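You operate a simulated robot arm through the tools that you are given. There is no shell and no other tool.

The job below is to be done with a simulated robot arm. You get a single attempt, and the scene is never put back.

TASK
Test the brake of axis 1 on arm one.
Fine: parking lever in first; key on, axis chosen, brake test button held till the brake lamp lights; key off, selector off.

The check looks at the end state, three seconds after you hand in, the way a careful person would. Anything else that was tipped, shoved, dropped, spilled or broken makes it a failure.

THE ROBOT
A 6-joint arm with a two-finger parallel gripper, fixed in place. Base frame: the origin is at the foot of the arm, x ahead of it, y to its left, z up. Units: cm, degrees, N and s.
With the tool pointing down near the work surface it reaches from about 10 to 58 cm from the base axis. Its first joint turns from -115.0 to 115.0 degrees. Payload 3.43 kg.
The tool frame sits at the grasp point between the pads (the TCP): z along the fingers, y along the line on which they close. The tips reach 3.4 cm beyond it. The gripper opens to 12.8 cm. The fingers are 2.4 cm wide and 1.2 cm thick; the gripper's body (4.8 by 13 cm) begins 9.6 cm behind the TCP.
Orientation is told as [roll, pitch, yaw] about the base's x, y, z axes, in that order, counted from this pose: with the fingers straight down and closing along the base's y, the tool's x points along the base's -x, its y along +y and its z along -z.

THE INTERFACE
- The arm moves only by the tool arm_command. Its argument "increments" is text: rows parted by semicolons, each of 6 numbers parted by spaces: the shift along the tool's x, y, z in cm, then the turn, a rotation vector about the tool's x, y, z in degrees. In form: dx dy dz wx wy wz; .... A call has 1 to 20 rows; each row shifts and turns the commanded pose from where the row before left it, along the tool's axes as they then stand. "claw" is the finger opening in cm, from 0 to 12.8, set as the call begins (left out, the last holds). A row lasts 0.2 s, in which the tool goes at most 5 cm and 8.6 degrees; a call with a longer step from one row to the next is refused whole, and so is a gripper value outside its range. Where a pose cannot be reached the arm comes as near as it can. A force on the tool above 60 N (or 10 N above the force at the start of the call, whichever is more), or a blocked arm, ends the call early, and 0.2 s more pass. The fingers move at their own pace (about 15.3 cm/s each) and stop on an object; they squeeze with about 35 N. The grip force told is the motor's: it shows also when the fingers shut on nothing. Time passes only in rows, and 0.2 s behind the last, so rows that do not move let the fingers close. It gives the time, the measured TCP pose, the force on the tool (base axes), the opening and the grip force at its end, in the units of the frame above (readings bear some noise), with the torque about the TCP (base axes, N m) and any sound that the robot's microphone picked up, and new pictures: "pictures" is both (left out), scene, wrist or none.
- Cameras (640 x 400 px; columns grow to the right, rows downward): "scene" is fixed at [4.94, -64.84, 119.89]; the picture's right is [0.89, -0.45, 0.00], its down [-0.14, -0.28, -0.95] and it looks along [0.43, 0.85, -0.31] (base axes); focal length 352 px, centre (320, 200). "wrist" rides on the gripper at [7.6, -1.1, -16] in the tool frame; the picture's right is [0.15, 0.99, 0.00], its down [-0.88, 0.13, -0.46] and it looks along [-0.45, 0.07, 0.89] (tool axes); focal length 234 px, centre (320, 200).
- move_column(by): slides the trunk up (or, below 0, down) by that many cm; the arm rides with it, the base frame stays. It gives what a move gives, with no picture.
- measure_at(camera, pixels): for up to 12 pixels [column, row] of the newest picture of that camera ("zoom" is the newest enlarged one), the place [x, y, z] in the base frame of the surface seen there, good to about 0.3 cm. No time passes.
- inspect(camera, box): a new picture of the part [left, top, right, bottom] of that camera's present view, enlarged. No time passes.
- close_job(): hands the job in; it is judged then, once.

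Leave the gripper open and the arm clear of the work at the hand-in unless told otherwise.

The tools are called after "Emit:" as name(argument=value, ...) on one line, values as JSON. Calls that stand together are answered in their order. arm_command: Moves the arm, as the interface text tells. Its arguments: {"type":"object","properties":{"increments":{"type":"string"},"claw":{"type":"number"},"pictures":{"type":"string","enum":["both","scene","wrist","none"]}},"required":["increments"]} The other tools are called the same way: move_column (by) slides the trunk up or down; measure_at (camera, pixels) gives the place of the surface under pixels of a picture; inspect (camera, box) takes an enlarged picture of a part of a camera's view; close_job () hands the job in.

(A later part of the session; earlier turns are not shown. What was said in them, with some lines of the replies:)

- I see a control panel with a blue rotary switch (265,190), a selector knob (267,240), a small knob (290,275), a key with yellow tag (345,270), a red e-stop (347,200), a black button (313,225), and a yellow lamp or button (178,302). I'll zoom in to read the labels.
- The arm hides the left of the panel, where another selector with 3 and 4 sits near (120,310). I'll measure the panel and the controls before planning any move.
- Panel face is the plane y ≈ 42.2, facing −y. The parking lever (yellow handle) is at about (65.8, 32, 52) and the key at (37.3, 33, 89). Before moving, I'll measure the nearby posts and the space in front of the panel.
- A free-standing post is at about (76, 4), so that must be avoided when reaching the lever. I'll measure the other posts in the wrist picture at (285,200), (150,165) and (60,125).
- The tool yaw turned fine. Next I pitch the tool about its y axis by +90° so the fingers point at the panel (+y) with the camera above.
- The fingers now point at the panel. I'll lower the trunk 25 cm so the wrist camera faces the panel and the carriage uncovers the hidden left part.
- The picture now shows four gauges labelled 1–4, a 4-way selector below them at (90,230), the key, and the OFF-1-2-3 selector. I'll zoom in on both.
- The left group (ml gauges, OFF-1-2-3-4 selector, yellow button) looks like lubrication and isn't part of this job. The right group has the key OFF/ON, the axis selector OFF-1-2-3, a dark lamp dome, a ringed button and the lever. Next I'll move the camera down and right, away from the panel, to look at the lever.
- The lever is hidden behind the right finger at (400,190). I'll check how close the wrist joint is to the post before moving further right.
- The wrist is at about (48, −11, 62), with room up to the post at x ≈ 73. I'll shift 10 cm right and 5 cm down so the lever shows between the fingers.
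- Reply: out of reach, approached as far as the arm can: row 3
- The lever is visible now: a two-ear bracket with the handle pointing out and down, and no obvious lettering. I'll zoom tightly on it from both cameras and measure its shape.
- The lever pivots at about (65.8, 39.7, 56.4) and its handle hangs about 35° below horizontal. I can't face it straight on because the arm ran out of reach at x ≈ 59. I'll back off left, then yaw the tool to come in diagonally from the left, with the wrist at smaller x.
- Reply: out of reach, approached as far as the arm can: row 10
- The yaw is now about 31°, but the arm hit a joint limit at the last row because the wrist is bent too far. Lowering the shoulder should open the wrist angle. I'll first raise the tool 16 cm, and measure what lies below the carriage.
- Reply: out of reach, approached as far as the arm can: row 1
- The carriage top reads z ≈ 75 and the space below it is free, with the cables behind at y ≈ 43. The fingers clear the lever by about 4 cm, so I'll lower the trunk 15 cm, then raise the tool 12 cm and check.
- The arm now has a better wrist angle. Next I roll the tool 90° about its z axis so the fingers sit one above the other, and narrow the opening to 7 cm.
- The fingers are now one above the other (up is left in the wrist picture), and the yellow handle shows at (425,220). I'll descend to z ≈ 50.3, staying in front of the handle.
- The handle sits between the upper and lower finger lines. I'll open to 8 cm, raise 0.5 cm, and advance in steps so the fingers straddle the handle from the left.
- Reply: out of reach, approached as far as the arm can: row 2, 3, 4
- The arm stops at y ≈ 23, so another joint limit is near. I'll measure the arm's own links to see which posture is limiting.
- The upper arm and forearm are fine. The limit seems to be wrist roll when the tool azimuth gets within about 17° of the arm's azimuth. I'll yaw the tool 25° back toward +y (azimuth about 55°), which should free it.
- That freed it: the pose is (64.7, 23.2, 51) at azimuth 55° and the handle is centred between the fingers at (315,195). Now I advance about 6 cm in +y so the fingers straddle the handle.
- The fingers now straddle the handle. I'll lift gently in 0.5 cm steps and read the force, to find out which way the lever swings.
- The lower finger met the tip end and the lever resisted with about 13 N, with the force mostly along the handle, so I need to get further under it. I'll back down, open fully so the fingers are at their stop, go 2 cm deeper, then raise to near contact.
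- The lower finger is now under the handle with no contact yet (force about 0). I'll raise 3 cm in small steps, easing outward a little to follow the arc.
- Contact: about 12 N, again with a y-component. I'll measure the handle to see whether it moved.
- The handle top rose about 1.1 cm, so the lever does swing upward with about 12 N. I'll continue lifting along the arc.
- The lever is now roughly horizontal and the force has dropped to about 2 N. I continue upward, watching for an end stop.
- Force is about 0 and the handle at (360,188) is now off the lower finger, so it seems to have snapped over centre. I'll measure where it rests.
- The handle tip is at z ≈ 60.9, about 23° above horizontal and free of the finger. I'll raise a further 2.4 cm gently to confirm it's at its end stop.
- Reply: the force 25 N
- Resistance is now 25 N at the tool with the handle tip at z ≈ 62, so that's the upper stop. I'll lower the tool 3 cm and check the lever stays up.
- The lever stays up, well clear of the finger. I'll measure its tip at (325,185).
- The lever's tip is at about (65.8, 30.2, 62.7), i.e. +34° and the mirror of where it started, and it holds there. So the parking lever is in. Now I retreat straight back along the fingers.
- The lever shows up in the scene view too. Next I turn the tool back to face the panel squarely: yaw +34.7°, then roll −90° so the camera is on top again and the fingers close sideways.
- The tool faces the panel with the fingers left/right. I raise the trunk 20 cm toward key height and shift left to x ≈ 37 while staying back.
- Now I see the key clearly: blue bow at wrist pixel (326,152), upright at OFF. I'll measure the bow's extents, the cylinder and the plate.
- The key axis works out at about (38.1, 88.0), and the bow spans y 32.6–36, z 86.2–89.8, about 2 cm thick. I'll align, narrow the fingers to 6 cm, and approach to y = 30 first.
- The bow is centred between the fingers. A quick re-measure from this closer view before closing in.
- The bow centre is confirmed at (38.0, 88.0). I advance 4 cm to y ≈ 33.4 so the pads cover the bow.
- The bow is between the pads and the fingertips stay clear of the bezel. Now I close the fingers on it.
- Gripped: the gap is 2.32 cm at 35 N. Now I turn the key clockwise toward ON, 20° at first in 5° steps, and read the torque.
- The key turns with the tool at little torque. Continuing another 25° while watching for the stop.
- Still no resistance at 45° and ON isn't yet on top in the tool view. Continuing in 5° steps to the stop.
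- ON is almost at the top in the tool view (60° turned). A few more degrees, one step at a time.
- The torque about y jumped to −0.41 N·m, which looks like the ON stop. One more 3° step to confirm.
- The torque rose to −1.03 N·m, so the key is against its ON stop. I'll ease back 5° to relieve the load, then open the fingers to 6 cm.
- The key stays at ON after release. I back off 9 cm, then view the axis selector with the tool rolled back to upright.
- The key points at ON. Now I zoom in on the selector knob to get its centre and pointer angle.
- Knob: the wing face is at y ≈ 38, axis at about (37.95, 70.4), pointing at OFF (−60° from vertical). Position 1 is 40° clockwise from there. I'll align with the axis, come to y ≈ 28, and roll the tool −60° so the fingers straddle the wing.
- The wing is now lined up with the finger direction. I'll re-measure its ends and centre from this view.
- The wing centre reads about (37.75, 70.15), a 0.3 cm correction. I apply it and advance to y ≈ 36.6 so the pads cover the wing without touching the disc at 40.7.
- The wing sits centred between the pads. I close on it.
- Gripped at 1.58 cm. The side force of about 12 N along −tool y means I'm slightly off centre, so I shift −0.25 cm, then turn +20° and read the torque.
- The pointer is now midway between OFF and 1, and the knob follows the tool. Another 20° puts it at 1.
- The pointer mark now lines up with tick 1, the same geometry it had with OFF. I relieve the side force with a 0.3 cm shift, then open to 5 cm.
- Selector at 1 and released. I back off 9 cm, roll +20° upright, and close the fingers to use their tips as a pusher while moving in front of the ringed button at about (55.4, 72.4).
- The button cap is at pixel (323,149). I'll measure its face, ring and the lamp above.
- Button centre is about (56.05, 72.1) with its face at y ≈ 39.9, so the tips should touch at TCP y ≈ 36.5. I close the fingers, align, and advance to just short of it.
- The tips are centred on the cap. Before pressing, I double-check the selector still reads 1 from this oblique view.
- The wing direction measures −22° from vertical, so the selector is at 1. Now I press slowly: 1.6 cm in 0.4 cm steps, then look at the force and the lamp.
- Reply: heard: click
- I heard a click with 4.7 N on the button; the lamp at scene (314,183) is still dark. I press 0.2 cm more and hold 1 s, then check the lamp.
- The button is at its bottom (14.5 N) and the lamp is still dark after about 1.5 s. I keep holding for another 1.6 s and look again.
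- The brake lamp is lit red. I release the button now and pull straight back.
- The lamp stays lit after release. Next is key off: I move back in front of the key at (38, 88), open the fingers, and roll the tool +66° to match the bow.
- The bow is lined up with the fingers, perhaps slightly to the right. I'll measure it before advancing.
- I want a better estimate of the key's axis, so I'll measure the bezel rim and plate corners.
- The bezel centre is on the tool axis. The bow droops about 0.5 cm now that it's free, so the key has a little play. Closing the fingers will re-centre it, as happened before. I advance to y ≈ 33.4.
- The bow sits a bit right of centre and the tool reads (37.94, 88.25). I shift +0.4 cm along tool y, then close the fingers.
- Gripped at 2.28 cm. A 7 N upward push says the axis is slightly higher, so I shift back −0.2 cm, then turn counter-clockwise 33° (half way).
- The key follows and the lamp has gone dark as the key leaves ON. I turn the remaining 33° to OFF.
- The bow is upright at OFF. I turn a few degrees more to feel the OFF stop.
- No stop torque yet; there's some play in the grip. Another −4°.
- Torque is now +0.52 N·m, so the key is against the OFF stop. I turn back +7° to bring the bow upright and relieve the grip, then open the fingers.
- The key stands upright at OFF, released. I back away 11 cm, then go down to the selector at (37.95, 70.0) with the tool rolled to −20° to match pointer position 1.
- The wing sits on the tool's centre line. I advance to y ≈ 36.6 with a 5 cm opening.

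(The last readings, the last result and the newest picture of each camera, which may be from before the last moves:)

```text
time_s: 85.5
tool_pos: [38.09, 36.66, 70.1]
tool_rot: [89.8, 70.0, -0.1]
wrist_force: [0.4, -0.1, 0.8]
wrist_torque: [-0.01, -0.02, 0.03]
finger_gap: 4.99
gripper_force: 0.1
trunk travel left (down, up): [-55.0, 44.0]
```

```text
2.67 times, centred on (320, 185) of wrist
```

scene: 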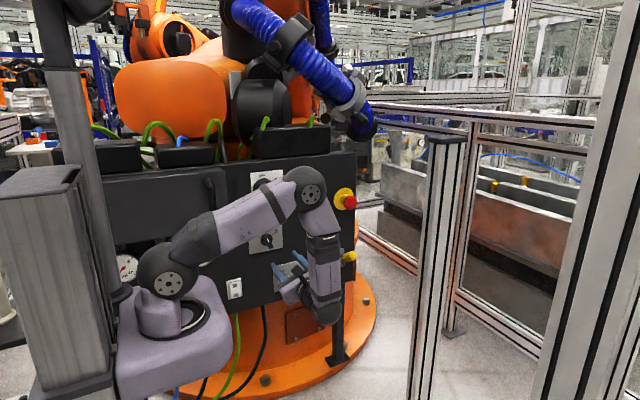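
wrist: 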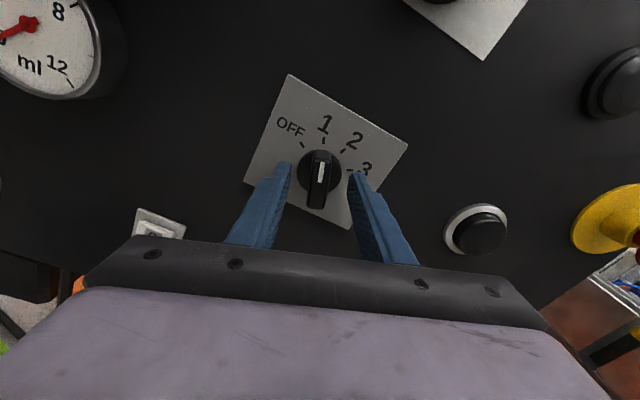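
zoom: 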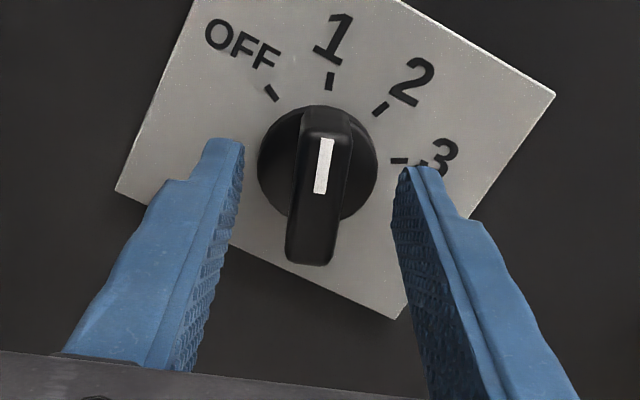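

Well centred again. I close on the wing and then turn −40° (counter-clockwise) to OFF.

Emit:
arm_command(increments="0 0 0 0 0 0; 0 0 0 0 0 0; 0 0 0 0 0 0", claw=0, pictures="none")

Emit:
arm_command(increments="0 0 0 0 0 -5; 0 0 0 0 0 -5; 0 0 0 0 0 -5; 0 0 0 0 0 -5", pictures="wrist")

Emit:
inspect(camera="wrist", box=[220, 110, 420, 260])

```text
time_s: 86.3
tool_pos: [37.89, 36.74, 70.0]
tool_rot: [89.8, 70.1, -0.2]
wrist_force: [-5.9, 1.7, -3.1]
wrist_torque: [0.3, -0.01, 0.14]
finger_gap: 1.57
gripper_force: 45.2
trunk travel left (down, up): [-55.0, 44.0]
```

```text
time_s: 87.3
tool_pos: [38.01, 36.71, 70.1]
tool_rot: [90.0, 49.9, -0.1]
wrist_force: [-9.2, -4.2, -0.4]
wrist_torque: [-0.84, 0.01, -0.42]
finger_gap: 1.6
gripper_force: 45.3
trunk travel left (down, up): [-55.0, 44.0]
```

wrist: 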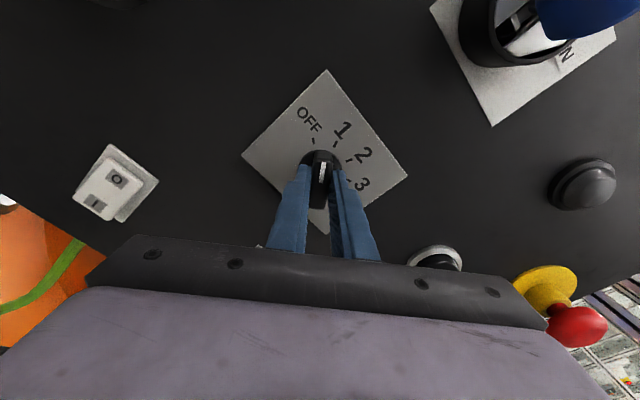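

```text
2.67 times, centred on (320, 185) of wrist
```

zoom: 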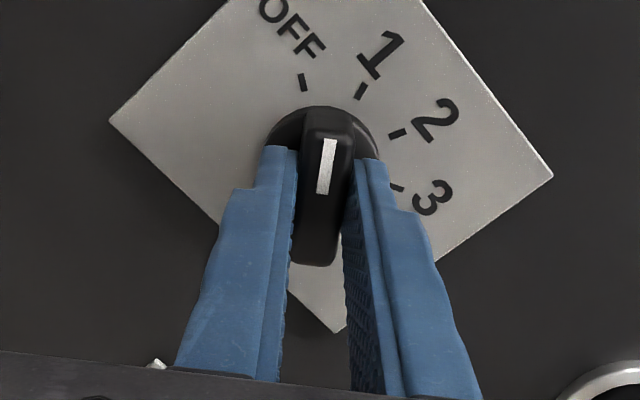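

The pointer is midway back toward OFF. Another −20°.

Emit:
arm_command(increments="0 0 0 0 0 -5; 0 0 0 0 0 -5; 0 0 0 0 0 -5; 0 0 0 0 0 -5", pictures="wrist")

Emit:
inspect(camera="wrist", box=[220, 110, 420, 260])

```text
time_s: 88.3
tool_pos: [38.0, 36.5, 70.13]
tool_rot: [90.0, 29.8, 0.0]
wrist_force: [-9.8, -2.0, 0.0]
wrist_torque: [-0.1, 0.06, -0.11]
finger_gap: 1.6
gripper_force: 44.8
trunk travel left (down, up): [-55.0, 44.0]
```

wrist: 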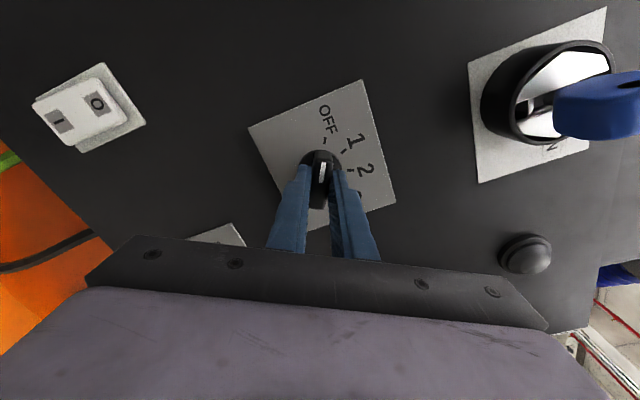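

```text
2.67 times, centred on (320, 185) of wrist
```

zoom: 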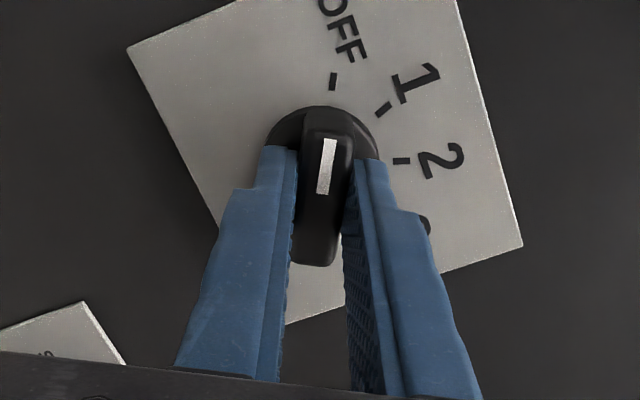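

The pointer lines up with OFF, the same picture as the first grip. I relieve the small side force, then open and back away.

Emit:
arm_command(increments="0.17 -0.1 0 0 0 0; 0 0 0 0 0 0", pictures="none")

Emit:
arm_command(increments="0 0 0 0 0 0; 0 0 0 0 0 0; 0 0 0 0 0 0", claw=5.5, pictures="wrist")

Emit:
inspect(camera="wrist", box=[220, 110, 420, 260])

```text
time_s: 88.9
tool_pos: [38.08, 36.58, 70.07]
tool_rot: [90.1, 29.9, 0.0]
wrist_force: [1.2, -0.1, -1.1]
wrist_torque: [0.48, 0.05, 1.35]
finger_gap: 1.59
gripper_force: 45.7
trunk travel left (down, up): [-55.0, 44.0]
```

```text
time_s: 89.7
tool_pos: [37.9, 36.67, 69.99]
tool_rot: [90.1, 30.0, -0.1]
wrist_force: [0.5, -0.5, 0.0]
wrist_torque: [0.01, 0.01, -0.02]
finger_gap: 5.47
gripper_force: 0.0
trunk travel left (down, up): [-55.0, 44.0]
```

wrist: 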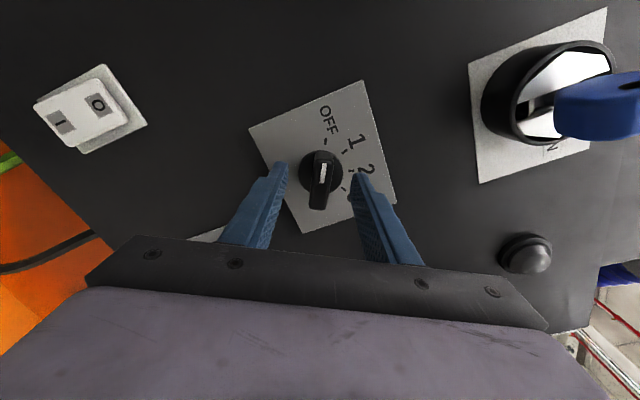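

```text
2.67 times, centred on (320, 185) of wrist
```

zoom: 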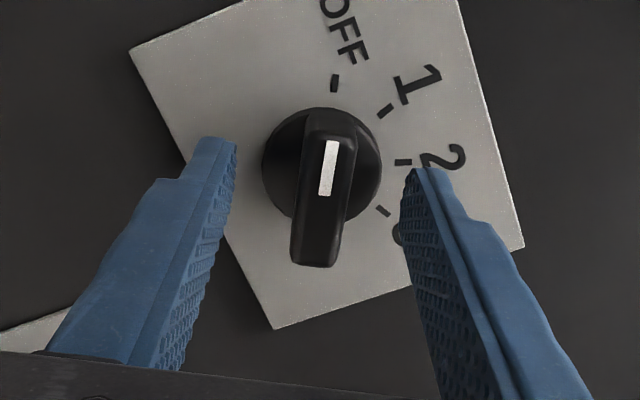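

The selector is at OFF and released. I retreat 16 cm, roll the tool back upright and open the gripper fully.

Emit:
arm_command(increments="0 0 -3 0 0 0; 0 0 -4 0 0 0; 0 0 -4 0 0 0; 0 0 -4 0 0 0; 0 0 0 0 0 7.5; 0 0 0 0 0 7.5; 0 0 0 0 0 7.5; 0 0 0 0 0 7.5; 0 0 0 0 0 7.5; 0 0 0 0 0 7.5; 0 0 0 0 0 7.5; 0 0 0 0 0 7.5", pictures="none")

Emit:
arm_command(increments="2 0 -1 0 0 0; 2 0 -1 0 0 0; 2 0 -1 0 0 0; 2 0 0 0 0 0; 0 0 0 0 0 0", claw=12.8, pictures="both")

Emit:
inspect(camera="wrist", box=[220, 30, 460, 240])

Emit:
inspect(camera="scene", box=[230, 150, 390, 290])

```text
time_s: 92.3
tool_pos: [37.88, 21.66, 70.03]
tool_rot: [-87.8, 89.9, -177.9]
wrist_force: [-0.2, 0.9, -0.8]
wrist_torque: [-0.03, 0.0, -0.03]
finger_gap: 5.51
gripper_force: 0.0
trunk travel left (down, up): [-55.0, 44.0]
```

```text
time_s: 93.5
tool_pos: [37.72, 18.67, 78.11]
tool_rot: [-104.4, 90.0, 165.7]
wrist_force: [0.5, -0.2, 0.1]
wrist_torque: [-0.02, 0.02, -0.01]
finger_gap: 12.8
gripper_force: 0.1
trunk travel left (down, up): [-55.0, 44.0]
```

scene: 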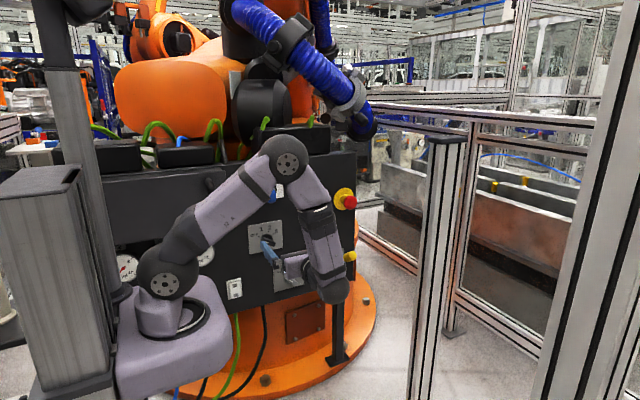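
wrist: 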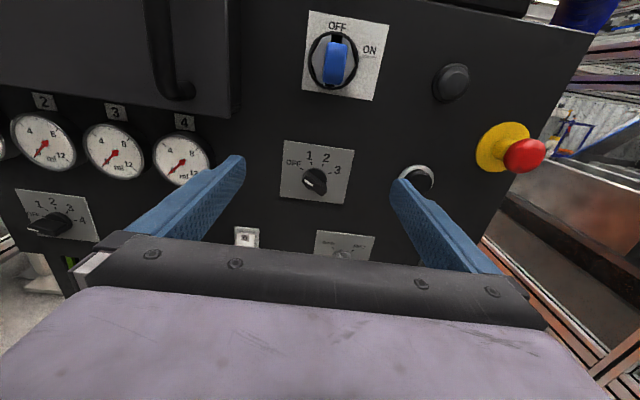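

```text
1.90 times, centred on (340, 135) of wrist
```

zoom: 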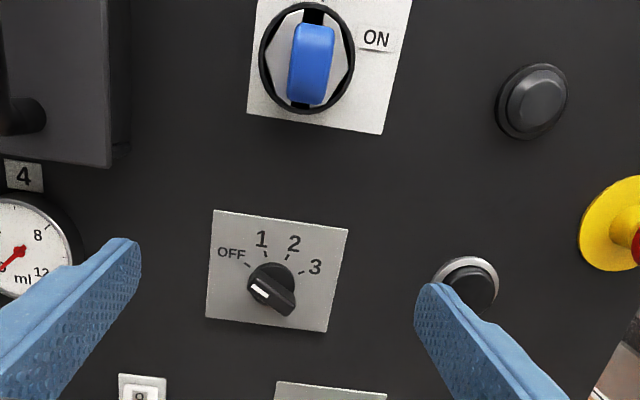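

```text
2.86 times, centred on (310, 220) of scene
```

zoom: 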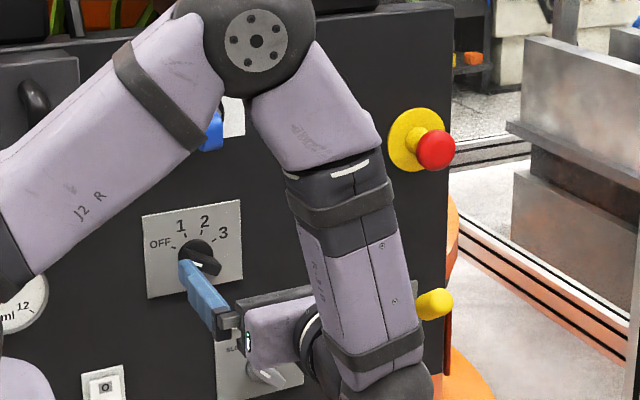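

Key upright at OFF, selector at OFF, lamp dark, lever up. I'll back off a bit more and raise the trunk 20 cm so I can see the whole panel without the arm in the way.

Emit:
arm_command(increments="2 -1 -2 0 0 0; 2 -1 -2 0 0 0; 0 0 0 0 0 0", pictures="none")

Emit:
move_column(by=25)

Emit:
arm_command(increments="0 0 0 0 0 0; 0 0 0 0 0 0", pictures="both")

Emit:
inspect(camera="scene", box=[220, 150, 380, 250])

Emit:
inspect(camera="scene", box=[220, 220, 380, 320])

```text
time_s: 94.3
tool_pos: [35.7, 14.51, 82.08]
tool_rot: [-109.0, 90.0, 161.0]
wrist_force: [-0.1, 0.2, 0.6]
wrist_torque: [0.01, -0.02, -0.01]
finger_gap: 12.81
gripper_force: 0.1
trunk travel left (down, up): [-55.0, 44.0]
```

```text
time_s: 96.9
tool_pos: [35.73, 14.65, 106.98]
tool_rot: [-47.5, 90.0, -137.6]
wrist_force: [0.4, 0.1, 0.5]
wrist_torque: [0.03, 0.01, -0.01]
finger_gap: 12.78
gripper_force: 0.1
trunk travel left (down, up): [-80.0, 19.0]
```

```text
time_s: 97.5
tool_pos: [35.67, 14.52, 107.12]
tool_rot: [-35.5, 90.0, -125.5]
wrist_force: [-0.2, 0.7, -0.1]
wrist_torque: [0.03, -0.02, -0.01]
finger_gap: 12.79
gripper_force: 0.0
trunk travel left (down, up): [-80.0, 19.0]
```

scene: 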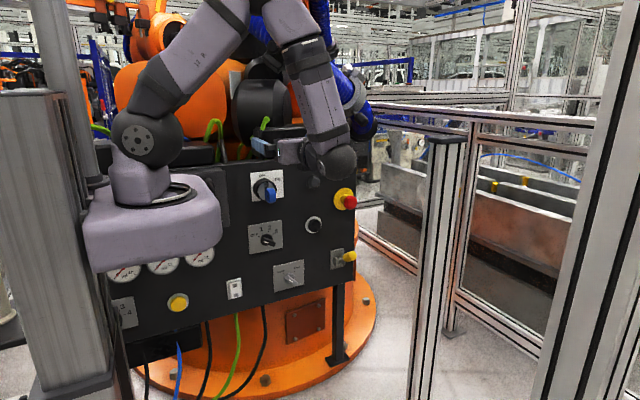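
wrist: 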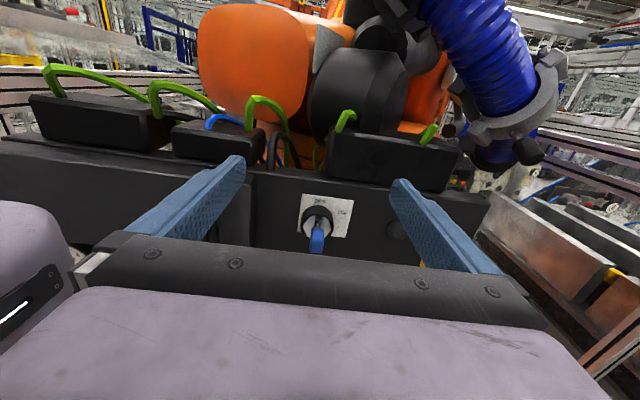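

```text
4.00 times, centred on (300, 200) of scene
```

zoom: 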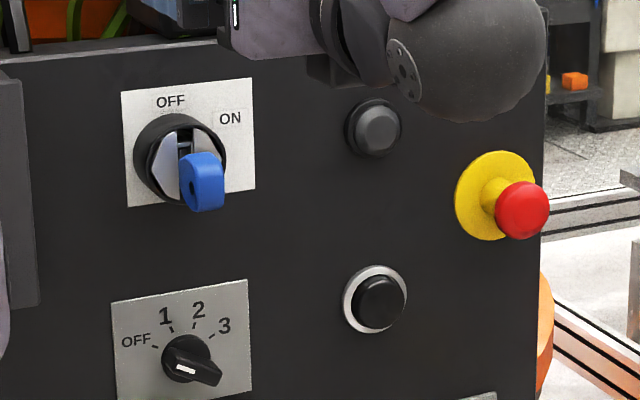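

```text
4.00 times, centred on (300, 270) of scene
```

zoom: 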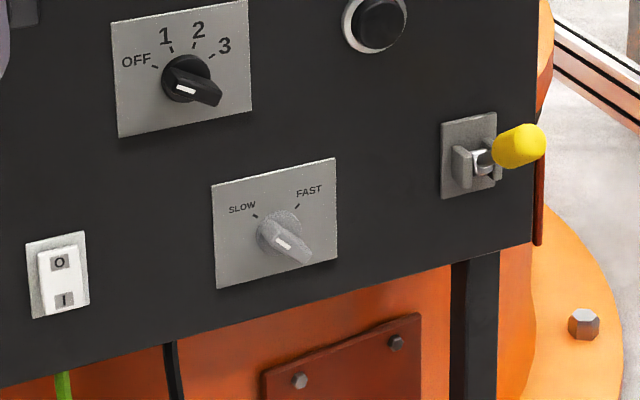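

In the scene view the key is at OFF, the selector is at OFF, the lamp is dark with power off, and the parking lever is up. The rocker, SLOW/FAST knob, e-stop and yellow button are all as they started. The gripper is open and the arm is clear of the panel, so I hand in the job.

Emit:
close_job()

```text
The job is handed in.
```

I ran the brake test on axis 1 and handed the job in. The red brake lamp lit after about 3 seconds of holding the button.

1. **Parking lever:** I lifted it from its lower position to its upper one, and it stayed there. It has no lettering, so I took up to mean "in".
2. **Key and selector:** I turned the key to ON and set the axis selector to 1.
3. **Brake test button:** The black button with the silver ring has no label either. I held it until the lamp lit, then let go.
4. **Switching off:** I turned the key to OFF first, which put the lamp out, then the selector to OFF.

A last look at the panel showed the key and selector at OFF, the lever still up, and the other controls in view as they were at the start. The gripper is open and the arm is clear of the panel.
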